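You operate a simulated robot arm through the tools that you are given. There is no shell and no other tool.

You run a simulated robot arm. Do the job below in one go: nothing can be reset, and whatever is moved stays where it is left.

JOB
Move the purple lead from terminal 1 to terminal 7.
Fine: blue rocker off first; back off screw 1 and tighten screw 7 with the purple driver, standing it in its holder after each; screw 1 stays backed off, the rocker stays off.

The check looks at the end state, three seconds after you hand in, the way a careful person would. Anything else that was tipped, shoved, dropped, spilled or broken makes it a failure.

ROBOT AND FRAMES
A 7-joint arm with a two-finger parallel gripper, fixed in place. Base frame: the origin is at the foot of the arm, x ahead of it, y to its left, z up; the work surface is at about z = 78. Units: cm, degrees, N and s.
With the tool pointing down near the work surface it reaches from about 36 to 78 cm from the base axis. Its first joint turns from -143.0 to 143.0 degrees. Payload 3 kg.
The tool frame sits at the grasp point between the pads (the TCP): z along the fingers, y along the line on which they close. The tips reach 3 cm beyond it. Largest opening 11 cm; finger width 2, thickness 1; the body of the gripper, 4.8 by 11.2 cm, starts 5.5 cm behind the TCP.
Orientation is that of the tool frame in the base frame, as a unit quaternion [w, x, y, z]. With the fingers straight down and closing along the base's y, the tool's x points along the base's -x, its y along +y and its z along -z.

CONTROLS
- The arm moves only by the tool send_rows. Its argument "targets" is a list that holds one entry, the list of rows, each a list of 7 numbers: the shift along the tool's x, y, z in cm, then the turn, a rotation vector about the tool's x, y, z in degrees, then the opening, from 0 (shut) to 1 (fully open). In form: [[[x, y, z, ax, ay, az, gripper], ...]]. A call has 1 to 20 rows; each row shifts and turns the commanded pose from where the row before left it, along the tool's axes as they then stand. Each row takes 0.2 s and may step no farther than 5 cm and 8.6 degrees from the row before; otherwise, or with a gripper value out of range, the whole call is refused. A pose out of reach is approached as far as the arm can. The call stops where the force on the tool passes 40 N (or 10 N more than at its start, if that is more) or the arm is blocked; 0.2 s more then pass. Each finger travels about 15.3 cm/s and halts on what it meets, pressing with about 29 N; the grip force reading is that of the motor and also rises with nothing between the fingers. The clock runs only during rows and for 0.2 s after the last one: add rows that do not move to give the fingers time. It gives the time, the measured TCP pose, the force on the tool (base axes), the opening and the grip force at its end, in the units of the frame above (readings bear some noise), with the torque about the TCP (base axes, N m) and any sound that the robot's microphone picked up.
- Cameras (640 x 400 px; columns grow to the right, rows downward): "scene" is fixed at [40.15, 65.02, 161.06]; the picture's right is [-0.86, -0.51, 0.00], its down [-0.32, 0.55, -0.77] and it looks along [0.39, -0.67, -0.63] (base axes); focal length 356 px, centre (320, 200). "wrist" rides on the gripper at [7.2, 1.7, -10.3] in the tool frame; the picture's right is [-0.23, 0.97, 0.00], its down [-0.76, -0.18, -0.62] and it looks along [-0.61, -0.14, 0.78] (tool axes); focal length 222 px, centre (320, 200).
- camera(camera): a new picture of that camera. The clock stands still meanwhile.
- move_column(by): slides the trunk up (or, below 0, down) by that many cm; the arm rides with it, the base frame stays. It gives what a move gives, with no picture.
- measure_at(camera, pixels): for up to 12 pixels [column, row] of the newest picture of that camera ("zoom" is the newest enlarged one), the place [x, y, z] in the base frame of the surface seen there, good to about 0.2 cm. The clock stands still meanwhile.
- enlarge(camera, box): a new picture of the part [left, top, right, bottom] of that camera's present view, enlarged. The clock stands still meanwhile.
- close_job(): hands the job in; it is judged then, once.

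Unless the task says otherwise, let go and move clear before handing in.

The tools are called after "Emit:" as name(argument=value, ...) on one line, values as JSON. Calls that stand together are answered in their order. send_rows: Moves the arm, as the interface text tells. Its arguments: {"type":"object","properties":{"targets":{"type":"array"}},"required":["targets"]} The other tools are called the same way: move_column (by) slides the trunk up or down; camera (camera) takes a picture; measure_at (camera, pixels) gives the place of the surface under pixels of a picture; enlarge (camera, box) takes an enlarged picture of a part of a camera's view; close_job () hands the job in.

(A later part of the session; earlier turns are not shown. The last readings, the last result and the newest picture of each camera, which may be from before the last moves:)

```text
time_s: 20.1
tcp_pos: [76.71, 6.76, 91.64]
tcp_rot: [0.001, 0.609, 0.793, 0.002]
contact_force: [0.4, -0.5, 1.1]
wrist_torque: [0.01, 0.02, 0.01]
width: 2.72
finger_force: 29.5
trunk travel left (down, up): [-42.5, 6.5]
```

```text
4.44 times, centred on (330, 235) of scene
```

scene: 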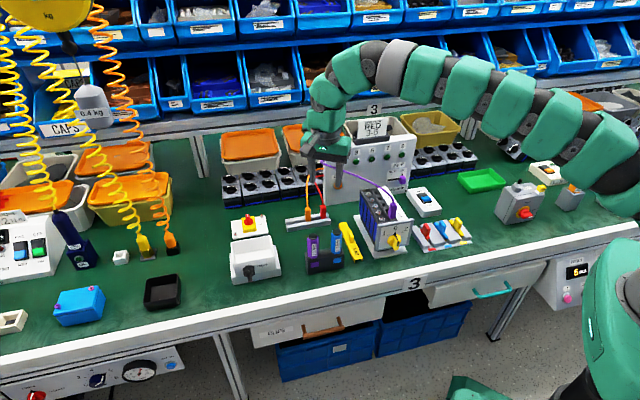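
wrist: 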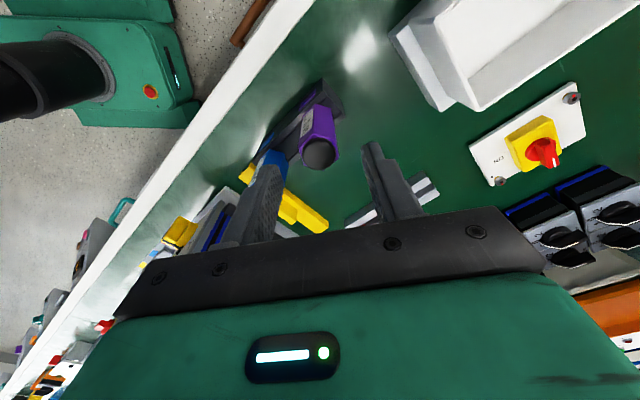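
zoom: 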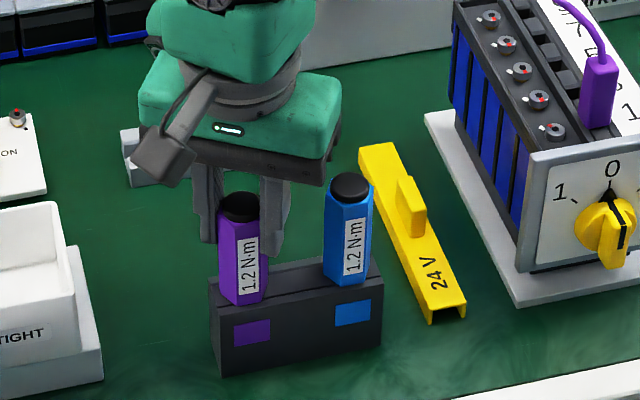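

The grip closed on 2.72 cm with almost no side force, which matches the hex width. I'll lift slowly, straight up, and watch that the holder stays put.

Emit:
send_rows(targets=[[[0, 0, -0.5, 0, 0, 0, 0], [0, 0, -1, 0, 0, 0, 0], [0, 0, -1.5, 0, 0, 0, 0], [0, 0, -2, 0, 0, 0, 0], [0, 0, -2, 0, 0, 0, 0], [0, 0, -2, 0, 0, 0, 0], [0, 0, -3, 0, 0, 0, 0], [0, 0, 0, 0, 0, 0, 0]]])

Emit:
enlarge(camera="scene", box=[275, 170, 375, 280])

```text
time_s: 21.9
tcp_pos: [76.77, 6.72, 103.56]
tcp_rot: [0.001, 0.609, 0.793, 0.001]
contact_force: [0.3, 0.5, -1.2]
wrist_torque: [0.01, -0.03, -0.01]
width: 2.7
finger_force: 29.4
trunk travel left (down, up): [-42.5, 6.5]
```

```text
3.64 times, centred on (325, 225) of scene
```

zoom: 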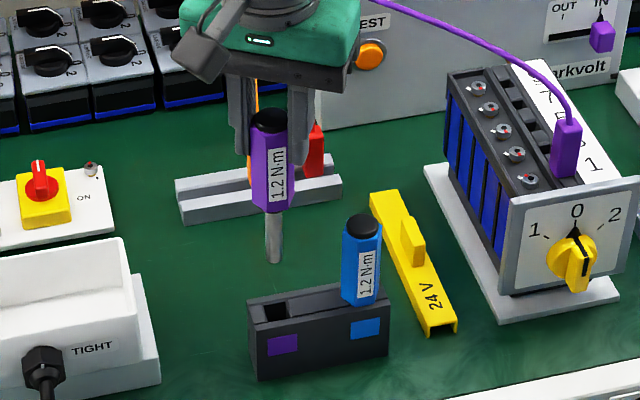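

The driver came out cleanly with its shaft visible (tip at zoom (273,262)) and the holder stayed in place. I'll measure the tip and shaft.

Emit:
enlarge(camera="scene", box=[330, 190, 370, 250])

Emit:
enlarge(camera="scene", box=[290, 190, 340, 280])

```text
6.67 times, centred on (350, 220) of scene
```

zoom: 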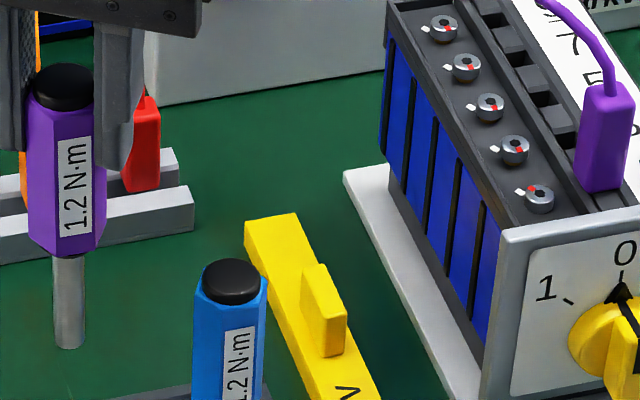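

```text
4.44 times, centred on (315, 235) of scene
```

zoom: 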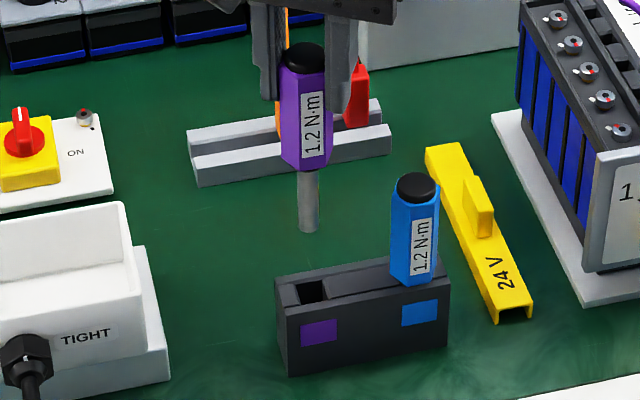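

Emit:
measure_at(camera="zoom", pixels=[[307, 228], [307, 215], [308, 200], [308, 180], [305, 165], [305, 50], [285, 160], [330, 160], [302, 228], [313, 228], [312, 292], [300, 290]])

```text
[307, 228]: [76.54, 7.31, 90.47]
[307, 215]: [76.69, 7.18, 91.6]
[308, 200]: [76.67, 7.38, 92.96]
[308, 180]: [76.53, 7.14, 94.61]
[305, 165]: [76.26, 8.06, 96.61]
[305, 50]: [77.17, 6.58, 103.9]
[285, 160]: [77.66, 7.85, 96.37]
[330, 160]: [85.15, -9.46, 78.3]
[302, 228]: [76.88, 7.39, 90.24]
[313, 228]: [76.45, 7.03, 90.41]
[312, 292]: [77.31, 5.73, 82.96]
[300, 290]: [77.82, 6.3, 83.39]
```

The shaft tip sits about 13.5 cm below the TCP, so the fingers will clear the cable at screw 1. I'll now take fine measurements of screws 1 and 7 at high zoom.

Emit:
enlarge(camera="scene", box=[375, 213, 391, 225])

Emit:
measure_at(camera="zoom", pixels=[[320, 200], [320, 180], [320, 220], [300, 200], [340, 200], [280, 200], [360, 200], [320, 160], [320, 240], [300, 180], [340, 220], [300, 220]])

Emit:
enlarge(camera="scene", box=[364, 193, 380, 205])

Emit:
measure_at(camera="zoom", pixels=[[320, 200], [320, 180], [320, 220], [300, 200], [340, 200], [280, 200], [360, 200], [320, 160], [320, 240], [300, 180], [340, 220], [300, 220]])

```text
16.00 times, centred on (383, 219) of scene
```

zoom: 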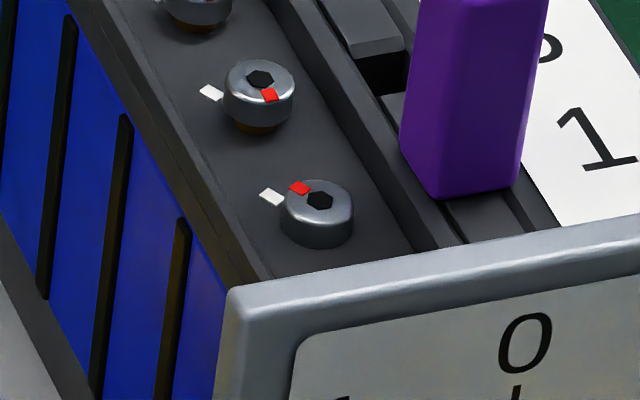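

```text
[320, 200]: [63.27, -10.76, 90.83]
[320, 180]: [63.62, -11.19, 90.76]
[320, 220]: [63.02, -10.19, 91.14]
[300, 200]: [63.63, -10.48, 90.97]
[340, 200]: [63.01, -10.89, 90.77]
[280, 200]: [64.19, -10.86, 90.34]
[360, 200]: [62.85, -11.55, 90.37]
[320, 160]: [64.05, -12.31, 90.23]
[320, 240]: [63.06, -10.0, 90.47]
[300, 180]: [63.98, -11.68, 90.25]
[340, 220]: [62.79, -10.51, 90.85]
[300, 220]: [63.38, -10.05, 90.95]
```

```text
16.00 times, centred on (372, 199) of scene
```

zoom: 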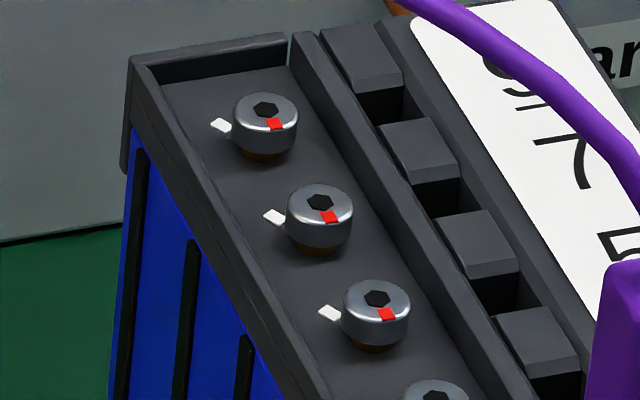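

```text
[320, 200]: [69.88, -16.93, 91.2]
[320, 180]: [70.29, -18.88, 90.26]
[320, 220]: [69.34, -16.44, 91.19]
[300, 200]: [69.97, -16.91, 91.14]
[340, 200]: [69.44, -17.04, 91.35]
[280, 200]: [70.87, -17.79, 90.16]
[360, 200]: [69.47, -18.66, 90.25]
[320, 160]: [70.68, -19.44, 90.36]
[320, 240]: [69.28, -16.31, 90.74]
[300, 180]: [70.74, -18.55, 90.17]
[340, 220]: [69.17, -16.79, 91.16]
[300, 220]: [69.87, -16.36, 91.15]
```

Screw 1 measures about (63.3,-10.7,90.85) and screw 7 about (69.7,-16.95,91.2). I'll now pin down the driver's shaft axis and tip relative to the TCP.

Emit:
enlarge(camera="scene", box=[305, 222, 321, 238])

Emit:
send_rows(targets=[[[0, 0, 0, 0, 0, 0, 0]]])

Emit:
send_rows(targets=[[[0, 0, 0, 0, 0, 0, 0]]])

```text
16.00 times, centred on (313, 230) of scene
```

zoom: 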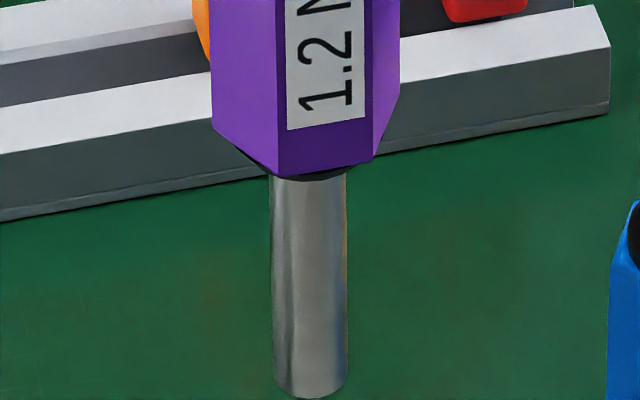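

```text
time_s: 22.4
tcp_pos: [76.8, 6.7, 103.46]
tcp_rot: [0.001, 0.609, 0.793, 0.001]
contact_force: [-0.2, 0.4, 0.0]
wrist_torque: [-0.04, -0.02, -0.02]
width: 2.7
finger_force: 28.6
trunk travel left (down, up): [-42.5, 6.5]
```

```text
time_s: 22.8
tcp_pos: [76.71, 6.75, 103.38]
tcp_rot: [0.002, 0.609, 0.793, 0.002]
contact_force: [0.2, 0.4, -0.1]
wrist_torque: [0.01, 0.04, -0.01]
width: 2.7
finger_force: 29.0
trunk travel left (down, up): [-42.5, 6.5]
```

Emit:
enlarge(camera="scene", box=[305, 222, 321, 238])

Emit:
measure_at(camera="zoom", pixels=[[310, 200], [310, 230], [310, 260], [310, 290], [310, 320], [310, 350], [280, 260], [340, 260], [310, 395], [310, 385], [275, 155], [320, 172]])

```text
16.00 times, centred on (313, 230) of scene
```

zoom: 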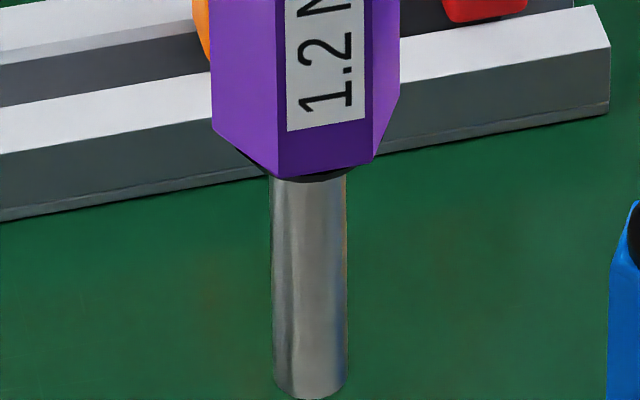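

```text
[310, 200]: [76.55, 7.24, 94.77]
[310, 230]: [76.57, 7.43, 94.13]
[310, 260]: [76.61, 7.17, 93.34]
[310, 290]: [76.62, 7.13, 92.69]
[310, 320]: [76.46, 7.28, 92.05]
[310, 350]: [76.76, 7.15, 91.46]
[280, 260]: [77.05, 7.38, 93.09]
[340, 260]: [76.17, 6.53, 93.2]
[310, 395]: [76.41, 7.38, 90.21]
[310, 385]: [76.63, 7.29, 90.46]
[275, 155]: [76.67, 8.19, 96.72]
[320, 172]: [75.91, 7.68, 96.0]
```

The driver axis coincides with the TCP to within about 0.1 cm and its tip is 13.35 cm below it. I'll raise slightly and carry it to 2.5 cm above screw 1.

Emit:
send_rows(targets=[[[0, 0, -1.7, 0, 0, 0, 0], [0, 0, -1.7, 0, 0, 0, 0], [-2.228, -2.915, 0, 0, 0, 0, 0], [-2.228, -2.915, 0, 0, 0, 0, 0], [-2.228, -2.915, 0, 0, 0, 0, 0], [-2.228, -2.915, 0, 0, 0, 0, 0], [-2.228, -2.915, 0, 0, 0, 0, 0], [-2.228, -2.915, 0, 0, 0, 0, 0], [0, 0, 0, 0, 0, 0, 0], [0, 0, 0, 0, 0, 0, 0]]])

Emit:
enlarge(camera="scene", box=[355, 160, 415, 230])

Emit:
enlarge(camera="wrist", box=[240, 80, 420, 220])

```text
time_s: 24.9
tcp_pos: [63.21, -10.88, 106.97]
tcp_rot: [0.001, 0.609, 0.793, 0.001]
contact_force: [-0.2, 0.2, -0.8]
wrist_torque: [0.02, 0.02, -0.01]
width: 2.71
finger_force: 28.9
trunk travel left (down, up): [-42.5, 6.5]
```

```text
5.71 times, centred on (385, 195) of scene
```

zoom: 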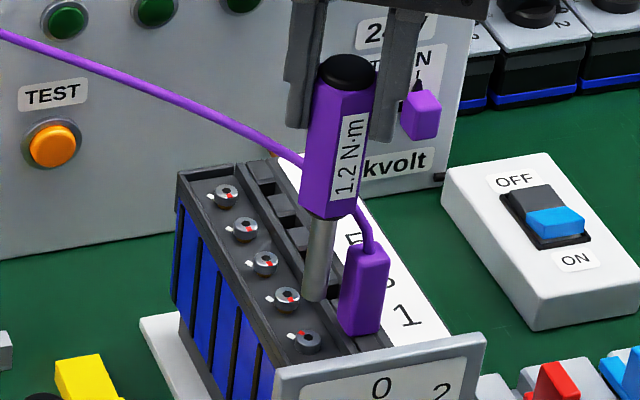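

```text
2.86 times, centred on (330, 150) of wrist
```

zoom: 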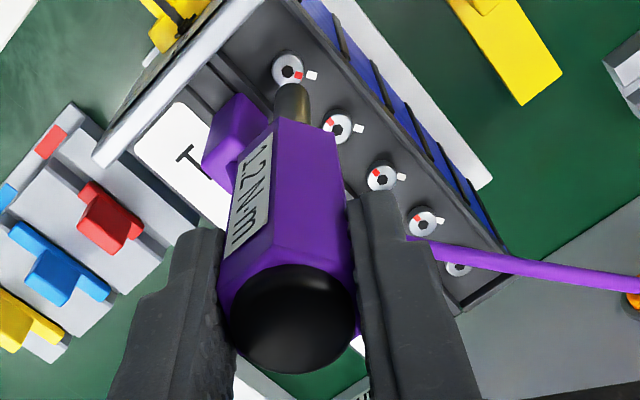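

The tip hangs just above screw 1. I'll measure the shaft near its tip against the screw and take another pose reading.

Emit:
enlarge(camera="scene", box=[375, 195, 395, 225])

Emit:
send_rows(targets=[[[0, 0, 0, 0, 0, 0, 0]]])

Emit:
send_rows(targets=[[[0, 0, 0, 0, 0, 0, 0]]])

```text
13.33 times, centred on (385, 210) of scene
```

zoom: 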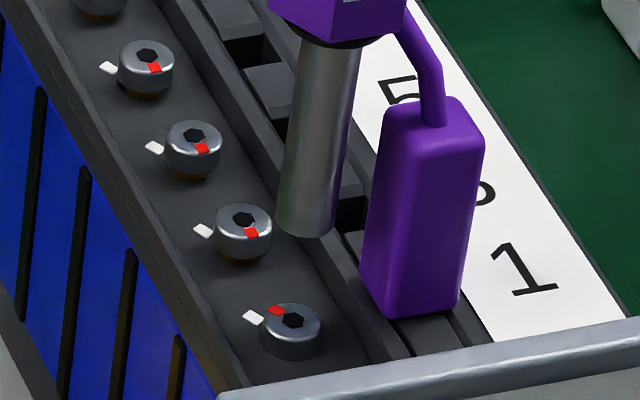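

```text
time_s: 25.4
tcp_pos: [63.36, -10.73, 106.95]
tcp_rot: [0.001, 0.609, 0.793, 0.001]
contact_force: [0.0, -0.3, 0.0]
wrist_torque: [0.02, 0.03, 0.0]
width: 2.71
finger_force: 29.5
trunk travel left (down, up): [-42.5, 6.5]
```

```text
time_s: 25.8
tcp_pos: [63.23, -10.78, 106.95]
tcp_rot: [0.001, 0.609, 0.793, 0.002]
contact_force: [0.1, 0.2, 0.1]
wrist_torque: [-0.01, 0.0, -0.04]
width: 2.72
finger_force: 29.0
trunk travel left (down, up): [-42.5, 6.5]
```

Emit:
measure_at(camera="zoom", pixels=[[305, 220], [310, 200], [312, 180], [315, 150], [318, 120], [320, 90], [285, 200], [335, 200], [305, 232], [293, 321], [280, 321], [306, 321]])

```text
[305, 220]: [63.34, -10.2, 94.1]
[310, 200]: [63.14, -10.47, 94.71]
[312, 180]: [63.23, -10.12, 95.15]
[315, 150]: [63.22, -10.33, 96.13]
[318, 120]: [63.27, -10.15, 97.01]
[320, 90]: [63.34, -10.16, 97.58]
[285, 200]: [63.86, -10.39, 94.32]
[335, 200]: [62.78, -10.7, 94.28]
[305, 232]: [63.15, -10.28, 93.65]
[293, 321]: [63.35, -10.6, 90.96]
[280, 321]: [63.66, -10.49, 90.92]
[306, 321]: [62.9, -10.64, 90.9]
```

The shaft axis sits about 0.2 cm behind screw 1's centre, at image-landing (291,311) against the hex at (293,321). I'll shift it slightly forward and lower it to just above the screw.

Emit:
send_rows(targets=[[[0.22, -0.05, 0, 0, 0, 0, 0], [0, 0, 1.0, 0, 0, 0, 0], [0, 0, 1.0, 0, 0, 0, 0], [0, 0, 0, 0, 0, 0, 0], [0, 0, 0, 0, 0, 0, 0]]])

Emit:
enlarge(camera="scene", box=[373, 200, 393, 230])

Emit:
enlarge(camera="wrist", box=[270, 60, 350, 140])

```text
time_s: 26.9
tcp_pos: [63.25, -10.64, 104.94]
tcp_rot: [0.002, 0.61, 0.792, 0.002]
contact_force: [-0.3, 0.4, -0.9]
wrist_torque: [-0.01, 0.0, 0.01]
width: 2.74
finger_force: 28.9
trunk travel left (down, up): [-42.5, 6.5]
```

```text
13.33 times, centred on (383, 215) of scene
```

zoom: 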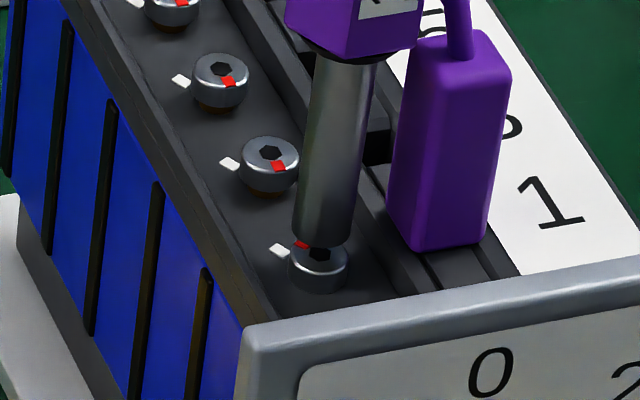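

```text
5.00 times, centred on (310, 100) of wrist
```

zoom: 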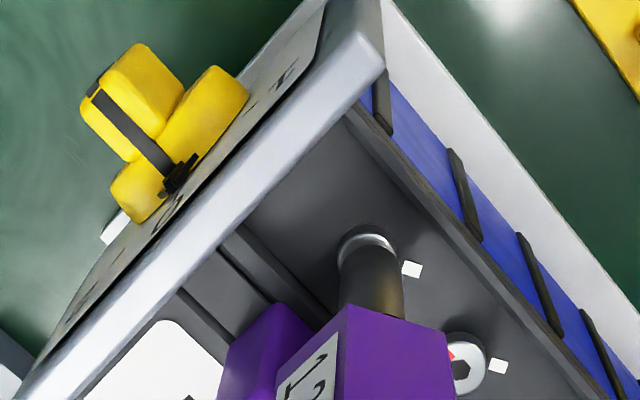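

The tip now lines up with screw 1's head, landing near (319,254). I'll lower it in small steps onto the screw.

Emit:
send_rows(targets=[[[0, 0, 0.3, 0, 0, 0, 0], [0, 0, 0.2, 0, 0, 0, 0], [0, 0, 0.15, 0, 0, 0, 0], [0, 0, 0.1, 0, 0, 0, 0], [0, 0, 0, 0, 0, 0, 0]]])

Emit:
enlarge(camera="scene", box=[373, 200, 393, 230])

```text
time_s: 28.1
tcp_pos: [63.27, -10.64, 104.23]
tcp_rot: [0.001, 0.61, 0.793, 0.001]
contact_force: [0.0, -0.1, 0.9]
wrist_torque: [0.03, -0.03, 0.0]
width: 2.72
finger_force: 29.0
trunk travel left (down, up): [-42.5, 6.5]
```

```text
13.33 times, centred on (383, 215) of scene
```

zoom: 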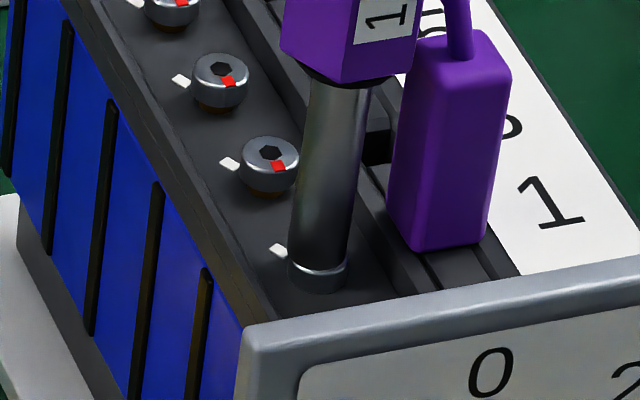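

The tip is resting at the screw head's rim and well centred. I'll press on in 0.1 cm steps until it takes load.

Emit:
send_rows(targets=[[[0, 0, 0.1, 0, 0, 0, 0], [0, 0, 0.1, 0, 0, 0, 0], [0, 0, 0, 0, 0, 0, 0]]])

Emit:
enlarge(camera="scene", box=[373, 200, 393, 230])

```text
time_s: 28.9
tcp_pos: [63.17, -10.66, 104.33]
tcp_rot: [0.003, 0.61, 0.792, 0.002]
contact_force: [1.9, -0.5, 24.1]
wrist_torque: [0.05, -0.13, 0.0]
width: 2.73
finger_force: 29.0
trunk travel left (down, up): [-42.5, 6.5]
```

```text
13.33 times, centred on (383, 215) of scene
```

zoom: 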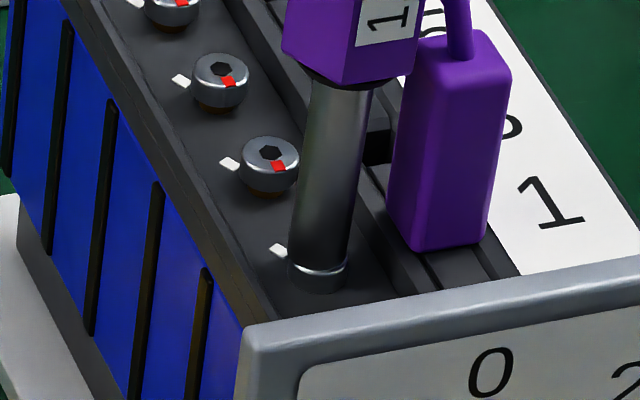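

The driver is seated with 24 N of contact. I'll turn counter-clockwise (negative about tool z) in small steps, lifting a little, and watch torque and force.

Emit:
send_rows(targets=[[[0, 0, -0.04, 0, 0, 0, 0], [0, 0, -0.01, 0, 0, -5, 0], [0, 0, -0.01, 0, 0, -5, 0], [0, 0, -0.01, 0, 0, -5, 0], [0, 0, 0, 0, 0, 0, 0]]])

Emit:
enlarge(camera="scene", box=[373, 200, 393, 230])

```text
time_s: 30.1
tcp_pos: [63.21, -10.63, 104.28]
tcp_rot: [0.002, 0.5, 0.866, 0.002]
contact_force: [0.6, 1.6, 25.0]
wrist_torque: [0.09, -0.05, 0.04]
width: 2.73
finger_force: 28.9
trunk travel left (down, up): [-42.5, 6.5]
```

```text
13.33 times, centred on (383, 215) of scene
```

zoom: 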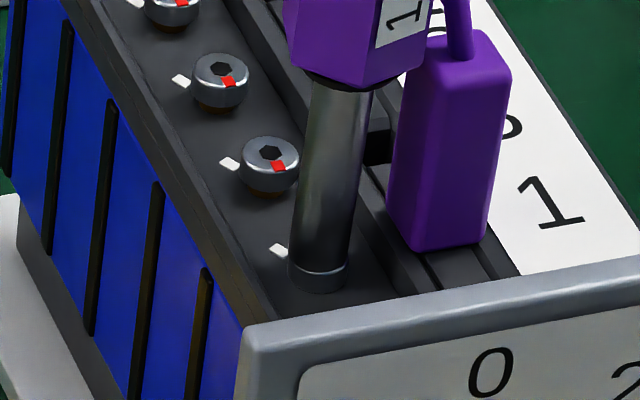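

The tool turned 15° and the force held at 25 N even though I lifted 0.07 cm, so the screw may be rising under the tip. I'll turn 15° more without lifting to see if the force grows.

Emit:
send_rows(targets=[[[0, 0, 0, 0, 0, -5, 0], [0, 0, 0, 0, 0, -5, 0], [0, 0, 0, 0, 0, -5, 0], [0, 0, 0, 0, 0, 0, 0]]])

Emit:
enlarge(camera="wrist", box=[270, 60, 370, 160])

```text
time_s: 31.1
tcp_pos: [63.15, -10.54, 104.27]
tcp_rot: [0.001, 0.383, 0.924, 0.001]
contact_force: [-2.4, -0.5, 23.6]
wrist_torque: [-0.04, 0.18, 0.02]
width: 2.73
finger_force: 29.4
trunk travel left (down, up): [-42.5, 6.5]
```

```text
4.00 times, centred on (320, 110) of wrist
```

zoom: 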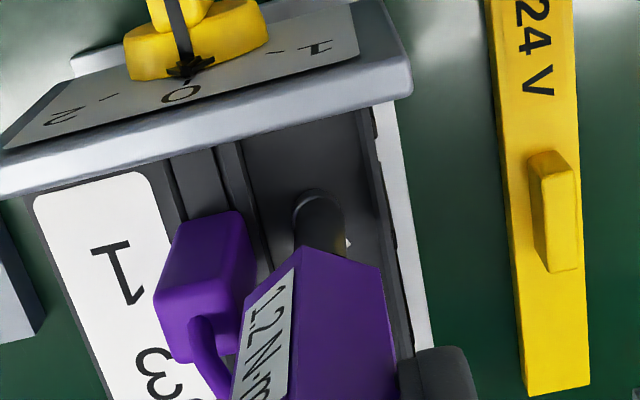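

The force stays near 24 N with almost no torque, so the tip may just be sliding on the head. I'll lift 1.5 cm and check whether the red mark has moved from the white mark.

Emit:
send_rows(targets=[[[0, 0, -0.5, 0, 0, 0, 0], [0, 0, -1.0, 0, 0, 0, 0], [0, 0, 0, 0, 0, 0, 0]]])

Emit:
enlarge(camera="scene", box=[373, 200, 393, 230])

Emit:
enlarge(camera="wrist", box=[290, 80, 340, 130])

```text
time_s: 31.9
tcp_pos: [63.11, -10.62, 105.42]
tcp_rot: [0.002, 0.384, 0.923, 0.001]
contact_force: [0.5, -0.1, -0.5]
wrist_torque: [-0.03, 0.02, -0.02]
width: 2.71
finger_force: 29.3
trunk travel left (down, up): [-42.5, 6.5]
```

```text
13.33 times, centred on (383, 215) of scene
```

zoom: 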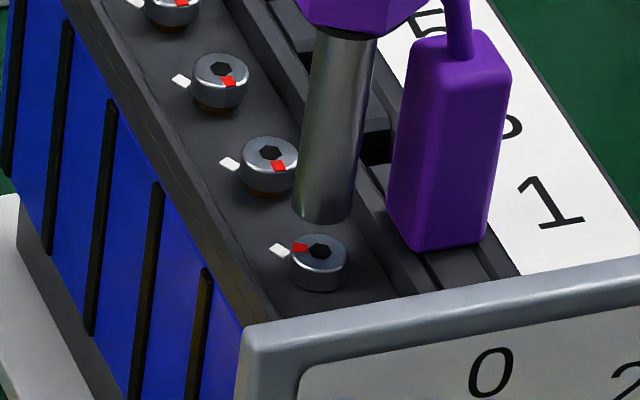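

```text
8.00 times, centred on (315, 105) of wrist
```

zoom: 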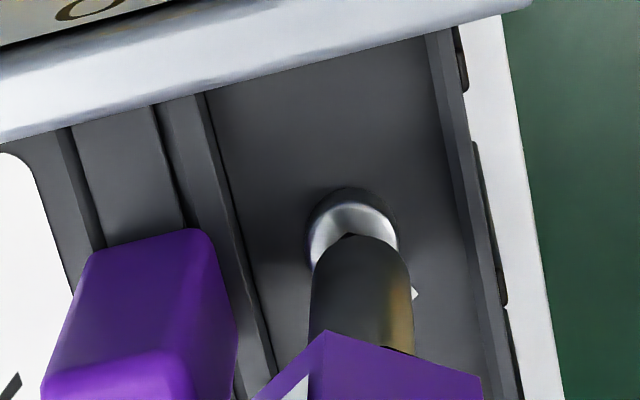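

The red mark moved from (-17,-10) to (-21,-2) relative to the hex, about 30° counter-clockwise, so the screw is turning with the driver. I'll set it back down and keep turning, lifting as the screw rises.

Emit:
send_rows(targets=[[[0.12, -0.03, 0.5, 0, 0, 0, 0], [0, 0, 0.5, 0, 0, 0, 0], [0, 0, 0.15, 0, 0, 0, 0], [0, 0, 0.1, 0, 0, 0, 0], [0, 0, 0, 0, 0, 0, 0]]])

```text
time_s: 33.1
tcp_pos: [63.17, -10.64, 104.28]
tcp_rot: [0.001, 0.384, 0.923, 0.001]
contact_force: [-0.3, 0.0, -0.5]
wrist_torque: [0.0, 0.02, -0.01]
width: 2.7
finger_force: 28.5
trunk travel left (down, up): [-42.5, 6.5]
```

Emit:
send_rows(targets=[[[0, 0, 0.08, 0, 0, 0, 0], [0, 0, 0, 0, 0, 0, 0]]])

Emit:
send_rows(targets=[[[0, 0, 0.06, 0, 0, 0, 0], [0, 0, 0, 0, 0, 0, 0]]])

```text
time_s: 33.8
tcp_pos: [63.12, -10.61, 104.27]
tcp_rot: [0.001, 0.384, 0.923, 0.001]
contact_force: [0.2, 0.2, 1.3]
wrist_torque: [-0.01, -0.02, 0.0]
width: 2.68
finger_force: 29.2
trunk travel left (down, up): [-42.5, 6.5]
```

```text
time_s: 34.4
tcp_pos: [63.09, -10.58, 104.29]
tcp_rot: [0.001, 0.383, 0.924, 0.001]
contact_force: [1.1, -0.8, 11.6]
wrist_torque: [-0.14, -0.12, 0.02]
width: 2.72
finger_force: 29.1
trunk travel left (down, up): [-42.5, 6.5]
```

Contact is at 11.6 N. I'll turn 40° more counter-clockwise with a small lift per step and a small correction so the shaft axis stays over the screw.

Emit:
send_rows(targets=[[[-0.002, -0.02, -0.018, 0, 0, -8, 0], [-0.002, -0.02, -0.018, 0, 0, -8, 0], [-0.002, -0.02, -0.018, 0, 0, -8, 0], [-0.002, -0.02, -0.018, 0, 0, -8, 0], [-0.002, -0.02, -0.018, 0, 0, -8, 0], [0, 0, 0, 0, 0, 0, 0]]])

Emit:
enlarge(camera="scene", box=[373, 200, 393, 230])

```text
time_s: 35.8
tcp_pos: [63.0, -10.68, 104.25]
tcp_rot: [0.002, 0.044, 0.999, 0.0]
contact_force: [1.0, 0.2, 12.9]
wrist_torque: [-0.02, -0.04, 0.02]
width: 2.71
finger_force: 29.2
trunk travel left (down, up): [-42.5, 6.5]
```

```text
13.33 times, centred on (383, 215) of scene
```

zoom: 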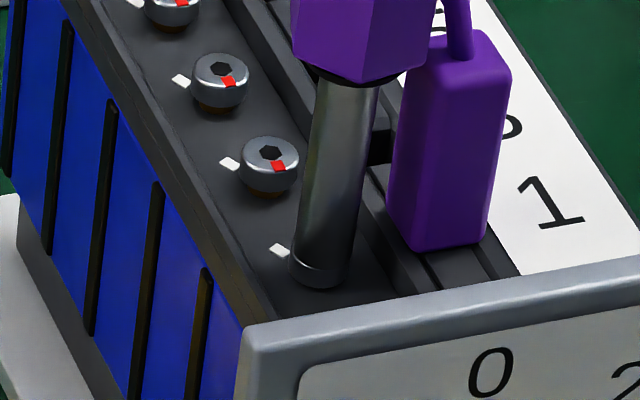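

The yaw has advanced 40° with force steady at 13 N. I'll zoom in closer on the tip to see how it sits on the head.

Emit:
enlarge(camera="scene", box=[378, 212, 388, 222])

Emit:
enlarge(camera="wrist", box=[290, 80, 340, 130])

```text
16.00 times, centred on (383, 217) of scene
```

zoom: 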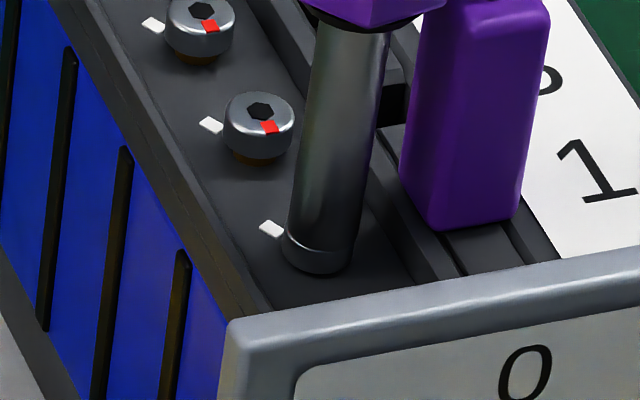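

```text
8.00 times, centred on (315, 105) of wrist
```

zoom: 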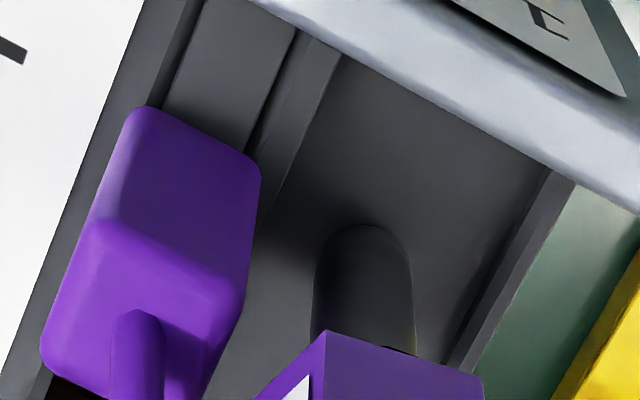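

I'll lift 1 cm once more to confirm the red mark followed the last 40°.

Emit:
send_rows(targets=[[[0, 0, -0.5, 0, 0, 0, 0], [0, 0, -0.7, 0, 0, 0, 0], [0, 0, 0, 0, 0, 0, 0]]])

Emit:
enlarge(camera="scene", box=[378, 212, 388, 222])

```text
time_s: 36.5
tcp_pos: [62.89, -10.63, 105.37]
tcp_rot: [0.002, 0.045, 0.999, 0.001]
contact_force: [-0.7, -0.4, -1.3]
wrist_torque: [0.0, 0.03, 0.03]
width: 2.73
finger_force: 28.6
trunk travel left (down, up): [-42.5, 6.5]
```

```text
16.00 times, centred on (383, 217) of scene
```

zoom: 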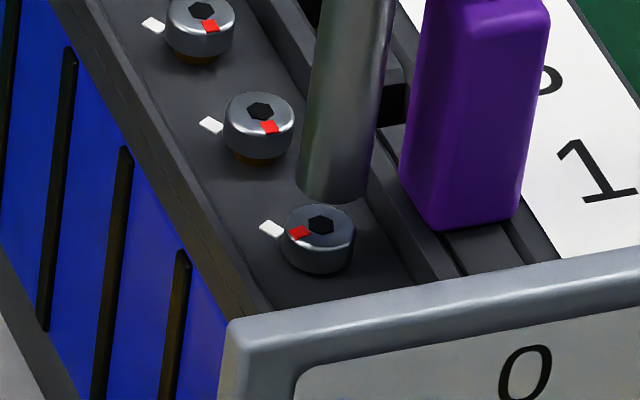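

The red mark is now at (-21,+9) from the hex, about 70° of total back-off, and the head has risen about 0.2 cm. I'll re-centre slightly, re-seat the tip and continue.

Emit:
send_rows(targets=[[[-0.2, -0.11, 0.4, 0, 0, 0, 0], [0, 0, 0.5, 0, 0, 0, 0], [0, 0, 0.2, 0, 0, 0, 0], [0, 0, 0.08, 0, 0, 0, 0], [0, 0, 0, 0, 0, 0, 0]]])

```text
time_s: 37.8
tcp_pos: [63.24, -10.69, 104.37]
tcp_rot: [0.001, 0.044, 0.999, 0.001]
contact_force: [-0.3, 0.1, 0.8]
wrist_torque: [0.03, 0.02, 0.03]
width: 2.72
finger_force: 29.1
trunk travel left (down, up): [-42.5, 6.5]
```

Emit:
send_rows(targets=[[[0, 0, 0.08, 0, 0, 0, 0], [0, 0, 0.06, 0, 0, 0, 0], [0, 0, 0, 0, 0, 0, 0]]])

```text
time_s: 38.5
tcp_pos: [63.13, -10.77, 104.36]
tcp_rot: [0.003, 0.045, 0.999, 0.001]
contact_force: [2.3, 0.5, 17.9]
wrist_torque: [0.03, -0.31, 0.02]
width: 2.72
finger_force: 28.9
trunk travel left (down, up): [-42.5, 6.5]
```

Seated at 18 N. I'll turn another 48° counter-clockwise with a small lift per step.

Emit:
send_rows(targets=[[[0, 0, -0.02, 0, 0, -8, 0], [0, 0, -0.02, 0, 0, -8, 0], [0, 0, -0.02, 0, 0, -8, 0], [0, 0, -0.02, 0, 0, -8, 0], [0, 0, -0.02, 0, 0, -8, 0], [0, 0, -0.02, 0, 0, -8, 0], [0, 0, 0, 0, 0, 0, 0]]])

Emit:
enlarge(camera="scene", box=[378, 212, 388, 222])

```text
time_s: 40.1
tcp_pos: [63.1, -10.71, 104.54]
tcp_rot: [0.002, -0.367, 0.93, -0.002]
contact_force: [-0.1, -0.4, 21.2]
wrist_torque: [-0.05, 0.06, 0.03]
width: 2.71
finger_force: 29.4
trunk travel left (down, up): [-42.5, 6.5]
```

```text
16.00 times, centred on (383, 217) of scene
```

zoom: 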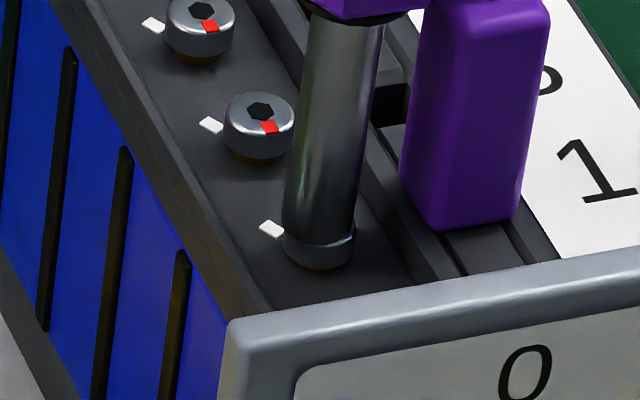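

A brown gap has started to show under head 1 at (320,268), and the total turn is about 118°. I'll turn 48° more.

Emit:
send_rows(targets=[[[0, 0, -0.023, 0, 0, -8, 0], [0, 0, -0.023, 0, 0, -8, 0], [0, 0, -0.023, 0, 0, -8, 0], [0, 0, -0.023, 0, 0, -8, 0], [0, 0, -0.023, 0, 0, -8, 0], [0, 0, -0.023, 0, 0, -8, 0], [0, 0, 0, 0, 0, 0, 0]]])

Emit:
send_rows(targets=[[[0, 0, -0.5, 0, 0, 0, 0], [0, 0, -0.7, 0, 0, 0, 0], [0, 0, 0, 0, 0, 0, 0]]])

Emit:
enlarge(camera="scene", box=[378, 212, 388, 222])

```text
time_s: 41.8
tcp_pos: [63.05, -10.8, 104.47]
tcp_rot: [-0.001, 0.713, -0.701, 0.001]
contact_force: [-0.5, 0.3, 18.3]
wrist_torque: [0.0, 0.01, 0.01]
width: 2.75
finger_force: 28.7
trunk travel left (down, up): [-42.5, 6.5]
```

```text
time_s: 42.5
tcp_pos: [63.3, -10.61, 105.58]
tcp_rot: [-0.002, 0.713, -0.701, 0.001]
contact_force: [-0.4, 0.8, -0.9]
wrist_torque: [0.05, 0.02, -0.01]
width: 2.72
finger_force: 28.8
trunk travel left (down, up): [-42.5, 6.5]
```

```text
16.00 times, centred on (383, 217) of scene
```

zoom: 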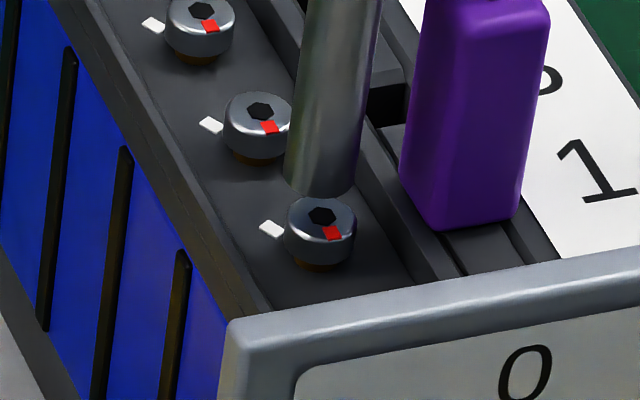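

Screw 1's red mark at (333,232) now matches the loose screws and a gap shows under its head, so it's backed off. I'll lift clear and measure the shaft's offset from the TCP in this orientation before returning the driver.

Emit:
send_rows(targets=[[[0, 0, -1.0, 0, 0, -7, 0], [0, 0, -1.0, 0, 0, -7, 0], [0, 0, 0, 0, 0, 0, 0], [0, 0, 0, 0, 0, 0, 0]]])

Emit:
enlarge(camera="scene", box=[378, 198, 392, 212])

Emit:
send_rows(targets=[[[0, 0, 0, 0, 0, 0, 0]]])

Emit:
send_rows(targets=[[[0, 0, 0, 0, 0, 0, 0]]])

```text
time_s: 43.5
tcp_pos: [63.35, -10.61, 107.52]
tcp_rot: [-0.002, 0.794, -0.608, 0.001]
contact_force: [-0.5, 1.3, -0.9]
wrist_torque: [-0.02, -0.04, -0.01]
width: 2.72
finger_force: 29.3
trunk travel left (down, up): [-42.5, 6.5]
```

```text
16.00 times, centred on (385, 205) of scene
```

zoom: 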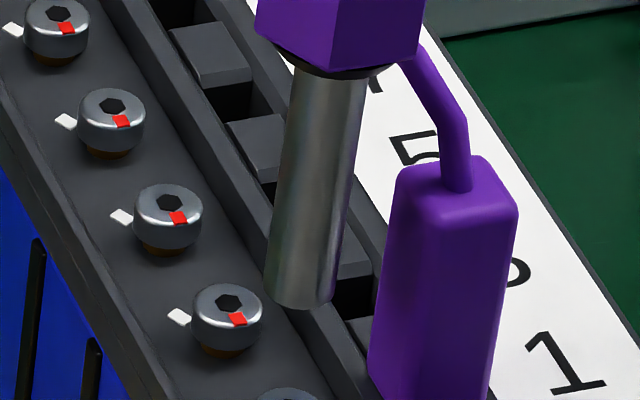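

```text
time_s: 44.0
tcp_pos: [63.27, -10.61, 107.6]
tcp_rot: [-0.002, 0.793, -0.61, 0.002]
contact_force: [-0.8, 1.0, -0.9]
wrist_torque: [0.02, 0.01, -0.01]
width: 2.74
finger_force: 29.2
trunk travel left (down, up): [-42.5, 6.5]
```

```text
time_s: 44.4
tcp_pos: [63.25, -10.65, 107.55]
tcp_rot: [-0.001, 0.793, -0.609, 0.001]
contact_force: [-0.4, -0.4, -0.6]
wrist_torque: [0.01, 0.01, -0.01]
width: 2.71
finger_force: 28.9
trunk travel left (down, up): [-42.5, 6.5]
```

Emit:
measure_at(camera="zoom", pixels=[[325, 120], [320, 150], [316, 180], [313, 210], [310, 240], [306, 270], [302, 298], [288, 200], [342, 200], [282, 240], [336, 240], [300, 305]])

```text
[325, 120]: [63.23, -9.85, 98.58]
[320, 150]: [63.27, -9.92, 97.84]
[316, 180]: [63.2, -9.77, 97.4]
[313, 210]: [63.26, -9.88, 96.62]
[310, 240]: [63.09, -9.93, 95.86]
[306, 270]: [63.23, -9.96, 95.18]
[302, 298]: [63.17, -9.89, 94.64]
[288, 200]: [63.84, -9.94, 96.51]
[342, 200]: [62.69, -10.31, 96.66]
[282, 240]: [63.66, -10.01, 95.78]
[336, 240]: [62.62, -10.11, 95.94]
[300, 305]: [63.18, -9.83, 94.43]
```

In this orientation the driver axis is about 0.1 cm from the TCP along tool -x. I'll look closely at the empty holder hole to fix its centre.

Emit:
enlarge(camera="scene", box=[302, 240, 332, 262])

```text
16.00 times, centred on (317, 251) of scene
```

zoom: 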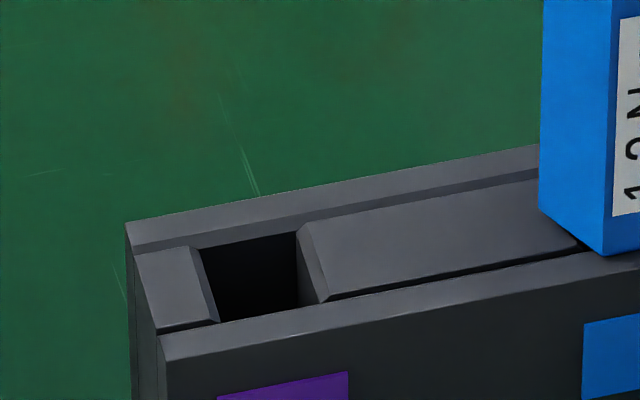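

Emit:
measure_at(camera="zoom", pixels=[[188, 252], [208, 316], [312, 232], [332, 294], [215, 326], [325, 304], [200, 240], [290, 225], [135, 225], [165, 345], [150, 300], [430, 235]])

```text
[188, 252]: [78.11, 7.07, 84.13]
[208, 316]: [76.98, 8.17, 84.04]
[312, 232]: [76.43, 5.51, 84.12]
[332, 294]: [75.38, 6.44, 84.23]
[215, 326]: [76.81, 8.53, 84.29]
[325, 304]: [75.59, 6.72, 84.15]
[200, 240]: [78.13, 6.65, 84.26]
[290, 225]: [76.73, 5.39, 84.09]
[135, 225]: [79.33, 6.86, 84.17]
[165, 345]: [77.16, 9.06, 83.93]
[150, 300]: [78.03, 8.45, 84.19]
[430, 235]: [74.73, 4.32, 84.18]
```

The hole's centre measures about (76.7,6.7), with 0.2 cm or more clearance around the shaft. I'll carry the driver back above the holder.

Emit:
send_rows(targets=[[[0, 0, -1.0, 0, 0, 0, 0], [-2.192, -2.91, 0, 0, 0, 0, 0], [-2.192, -2.91, 0, 0, 0, 0, 0], [-2.192, -2.91, 0, 0, 0, 0, 0], [-2.192, -2.91, 0, 0, 0, 0, 0], [-2.192, -2.91, 0, 0, 0, 0, 0], [-2.192, -2.91, 0, 0, 0, 0, 0], [0, 0, 3.0, 0, 0, 0, 0], [0, 0, 3.0, 0, 0, 0, 0], [0, 0, 2.5, 0, 0, 0, 0], [0, 0, 0, 0, 0, 0, 0], [0, 0, 0, 0, 0, 0, 0]]])

Emit:
enlarge(camera="scene", box=[297, 225, 337, 265])

Emit:
camera(camera="wrist")

```text
time_s: 47.0
tcp_pos: [76.82, 6.36, 100.05]
tcp_rot: [-0.002, 0.793, -0.609, 0.001]
contact_force: [0.8, 0.2, -0.9]
wrist_torque: [0.01, -0.03, 0.02]
width: 2.7
finger_force: 29.3
trunk travel left (down, up): [-42.5, 6.5]
```

```text
10.00 times, centred on (317, 245) of scene
```

zoom: 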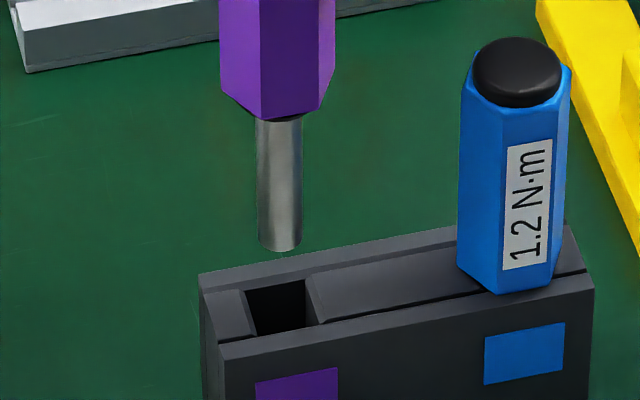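

```text
taken
```

wrist: 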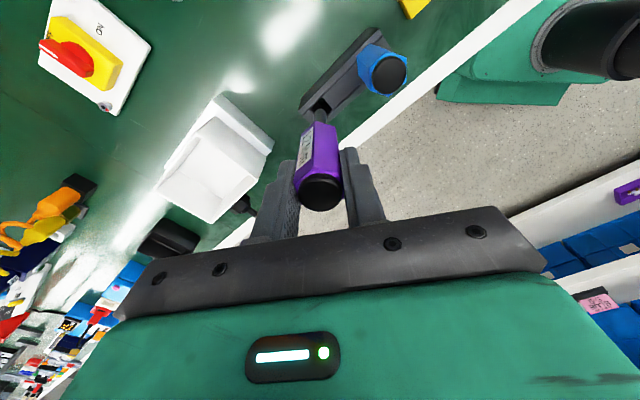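

The tip's predicted landing (281,309) matches the hole centre (281.5,307). I'll check from the wrist side and take another pose reading before inserting.

Emit:
send_rows(targets=[[[0, 0, 0, 0, 0, 0, 0], [0, 0, 0, 0, 0, 0, 0]]])

Emit:
enlarge(camera="wrist", box=[290, 70, 360, 140])

Emit:
enlarge(camera="scene", box=[305, 240, 325, 260])

Emit:
measure_at(camera="zoom", pixels=[[300, 40], [300, 70], [300, 100], [300, 20], [275, 60], [325, 60], [300, 130], [300, 55]])

```text
time_s: 47.5
tcp_pos: [76.76, 6.43, 100.05]
tcp_rot: [-0.001, 0.793, -0.609, 0.001]
contact_force: [-0.2, 0.2, -0.3]
wrist_torque: [0.0, -0.01, 0.01]
width: 2.72
finger_force: 29.0
trunk travel left (down, up): [-42.5, 6.5]
```

```text
5.71 times, centred on (325, 105) of wrist
```

zoom: 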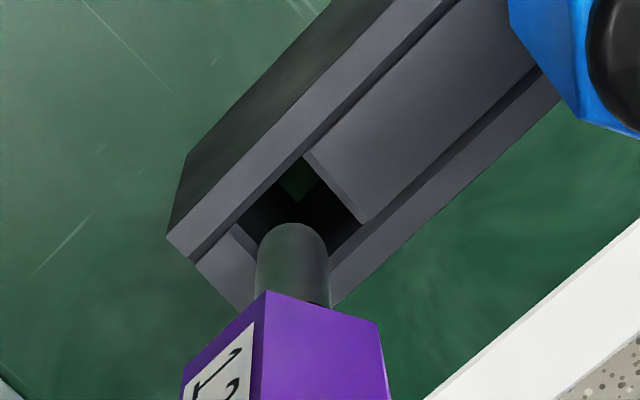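

```text
16.00 times, centred on (315, 250) of scene
```

zoom: 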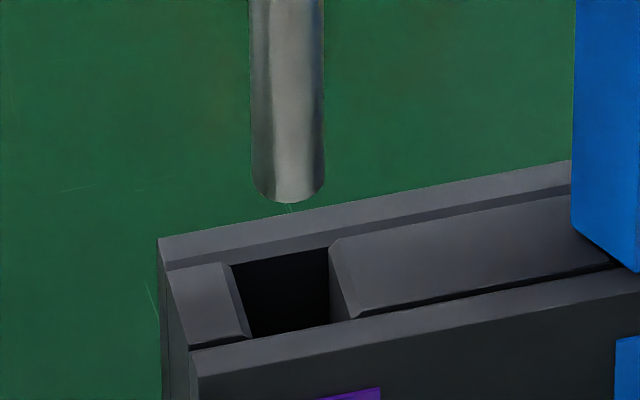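

```text
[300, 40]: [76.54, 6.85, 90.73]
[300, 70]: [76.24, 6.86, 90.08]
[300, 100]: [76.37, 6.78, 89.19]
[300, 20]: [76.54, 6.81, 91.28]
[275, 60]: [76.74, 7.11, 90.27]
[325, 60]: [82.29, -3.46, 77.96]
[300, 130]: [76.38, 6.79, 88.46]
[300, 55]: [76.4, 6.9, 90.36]
```

A more careful projection puts the tip about 0.2 cm too far back compared with the hole centre (289,292), and the pose reading agrees. I'll correct that and lower the tip partway into the hole.

Emit:
send_rows(targets=[[[-0.21, 0.03, 0, 0, 0, 0, 0], [0, 0, 1.0, 0, 0, 0, 0], [0, 0, 1.0, 0, 0, 0, 0], [0, 0, 0, 0, 0, 0, 0]]])

Emit:
enlarge(camera="scene", box=[305, 240, 325, 260])

```text
time_s: 48.5
tcp_pos: [76.7, 6.63, 98.07]
tcp_rot: [-0.001, 0.793, -0.61, 0.001]
contact_force: [-0.5, 0.2, -1.0]
wrist_torque: [0.0, -0.05, -0.01]
width: 2.71
finger_force: 28.8
trunk travel left (down, up): [-42.5, 6.5]
```

```text
16.00 times, centred on (315, 250) of scene
```

zoom: 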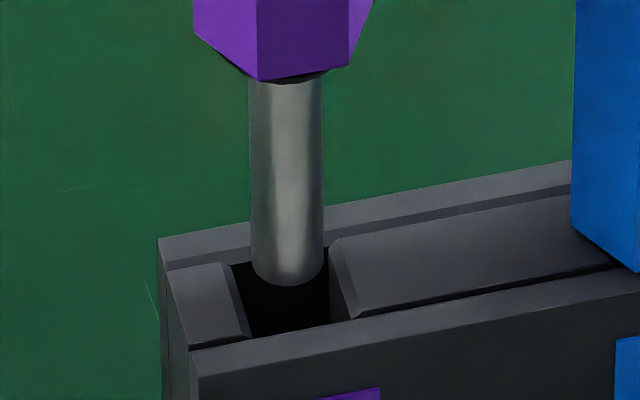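

The tip is at (288,260) and will land at (288,291), right in the hole's centre. I'll continue the insertion slowly.

Emit:
send_rows(targets=[[[0, 0, 0.5, 0, 0, 0, 0], [0, 0, 0.5, 0, 0, 0, 0], [0, 0, 0.5, 0, 0, 0, 0], [0, 0, 0.5, 0, 0, 0, 0], [0, 0, 0, 0, 0, 0, 0]]])

```text
time_s: 49.8
tcp_pos: [76.82, 6.64, 96.08]
tcp_rot: [-0.002, 0.793, -0.609, 0.001]
contact_force: [0.0, -0.3, -0.9]
wrist_torque: [0.0, -0.01, -0.01]
width: 2.73
finger_force: 29.6
trunk travel left (down, up): [-42.5, 6.5]
```

Emit:
send_rows(targets=[[[0, 0, 0.7, 0, 0, 0, 0], [0, 0, 0.7, 0, 0, 0, 0], [0, 0, 0.7, 0, 0, 0, 0], [0, 0, 0.7, 0, 0, 0, 0], [0, 0, 0.6, 0, 0, 0, 0], [0, 0, 0.4, 0, 0, 0, 0], [0, 0, 0, 0, 0, 0, 0]]])

Emit:
enlarge(camera="scene", box=[295, 215, 345, 265])

```text
time_s: 51.4
tcp_pos: [76.72, 6.64, 92.36]
tcp_rot: [-0.001, 0.793, -0.61, 0.001]
contact_force: [-0.1, -0.3, -0.7]
wrist_torque: [0.0, -0.04, 0.01]
width: 2.71
finger_force: 29.1
trunk travel left (down, up): [-42.5, 6.5]
```

```text
8.00 times, centred on (320, 240) of scene
```

zoom: 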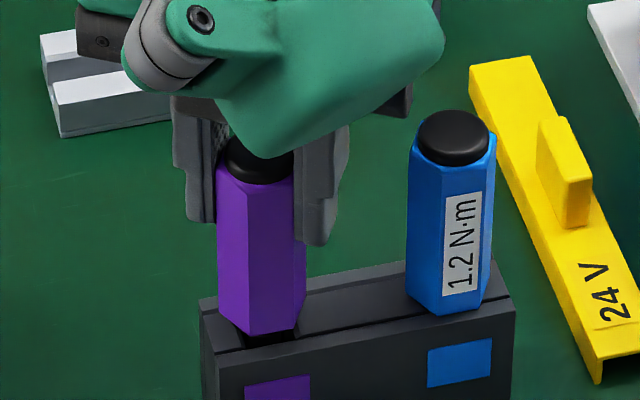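

The shaft is nearly all the way in with no side force. I'll lower the last centimetre gently until it seats.

Emit:
send_rows(targets=[[[0, 0, 0.3, 0, 0, 0, 0], [0, 0, 0.25, 0, 0, 0, 0], [0, 0, 0.2, 0, 0, 0, 0], [0, 0, 0.1, 0, 0, 0, 0], [0, 0, 0, 0, 0, 0, 0]]])

Emit:
send_rows(targets=[[[0, 0, 0.08, 0, 0, 0, 0], [0, 0, 0.06, 0, 0, 0, 0], [0, 0, 0, 0, 0, 0, 0]]])

```text
time_s: 52.5
tcp_pos: [76.68, 6.65, 91.6]
tcp_rot: [-0.001, 0.793, -0.61, 0.001]
contact_force: [-0.6, 0.2, -1.2]
wrist_torque: [-0.01, 0.0, 0.0]
width: 2.72
finger_force: 29.2
trunk travel left (down, up): [-42.5, 6.5]
```

```text
time_s: 53.4
tcp_pos: [76.58, 6.64, 91.38]
tcp_rot: [-0.002, 0.793, -0.61, 0.002]
contact_force: [1.5, -0.6, 6.1]
wrist_torque: [-0.09, -0.05, -0.03]
width: 2.71
finger_force: 29.0
trunk travel left (down, up): [-42.5, 6.5]
```

It has seated with 6 N of contact. I'll open the fingers and rise straight up.

Emit:
send_rows(targets=[[[0, 0, -0.05, 0, 0, 0, 0.25], [0, 0, 0, 0, 0, 0, 0.35], [0, 0, 0, 0, 0, 0, 0.5], [0, 0, 0, 0, 0, 0, 0.5], [0, 0, -1.5, 0, 0, 0, 0.5], [0, 0, -2.5, 0, 0, 0, 0.5], [0, 0, -3, 0, 0, 0, 0.5], [0, 0, -4, 0, 0, 0, 0.5], [0, 0, -4, 0, 0, 0, 0.5], [0, 0, 0, 0, 0, 0, 0.5]]])

Emit:
enlarge(camera="scene", box=[295, 215, 345, 265])

Emit:
camera(camera="scene")

```text
time_s: 55.5
tcp_pos: [76.69, 6.57, 106.3]
tcp_rot: [-0.001, 0.793, -0.609, 0.001]
contact_force: [-0.1, -0.3, 0.2]
wrist_torque: [0.01, 0.05, -0.03]
width: 5.48
finger_force: 0.1
trunk travel left (down, up): [-42.5, 6.5]
```

```text
8.00 times, centred on (320, 240) of scene
```

zoom: 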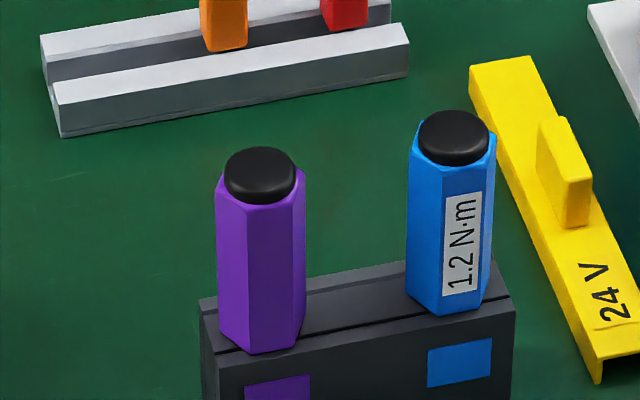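

```text
taken
```

scene: 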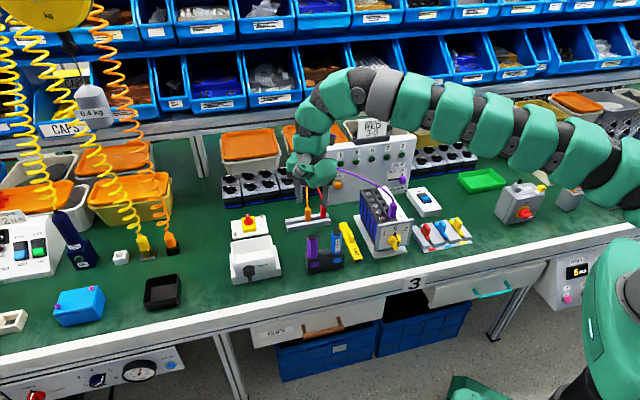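

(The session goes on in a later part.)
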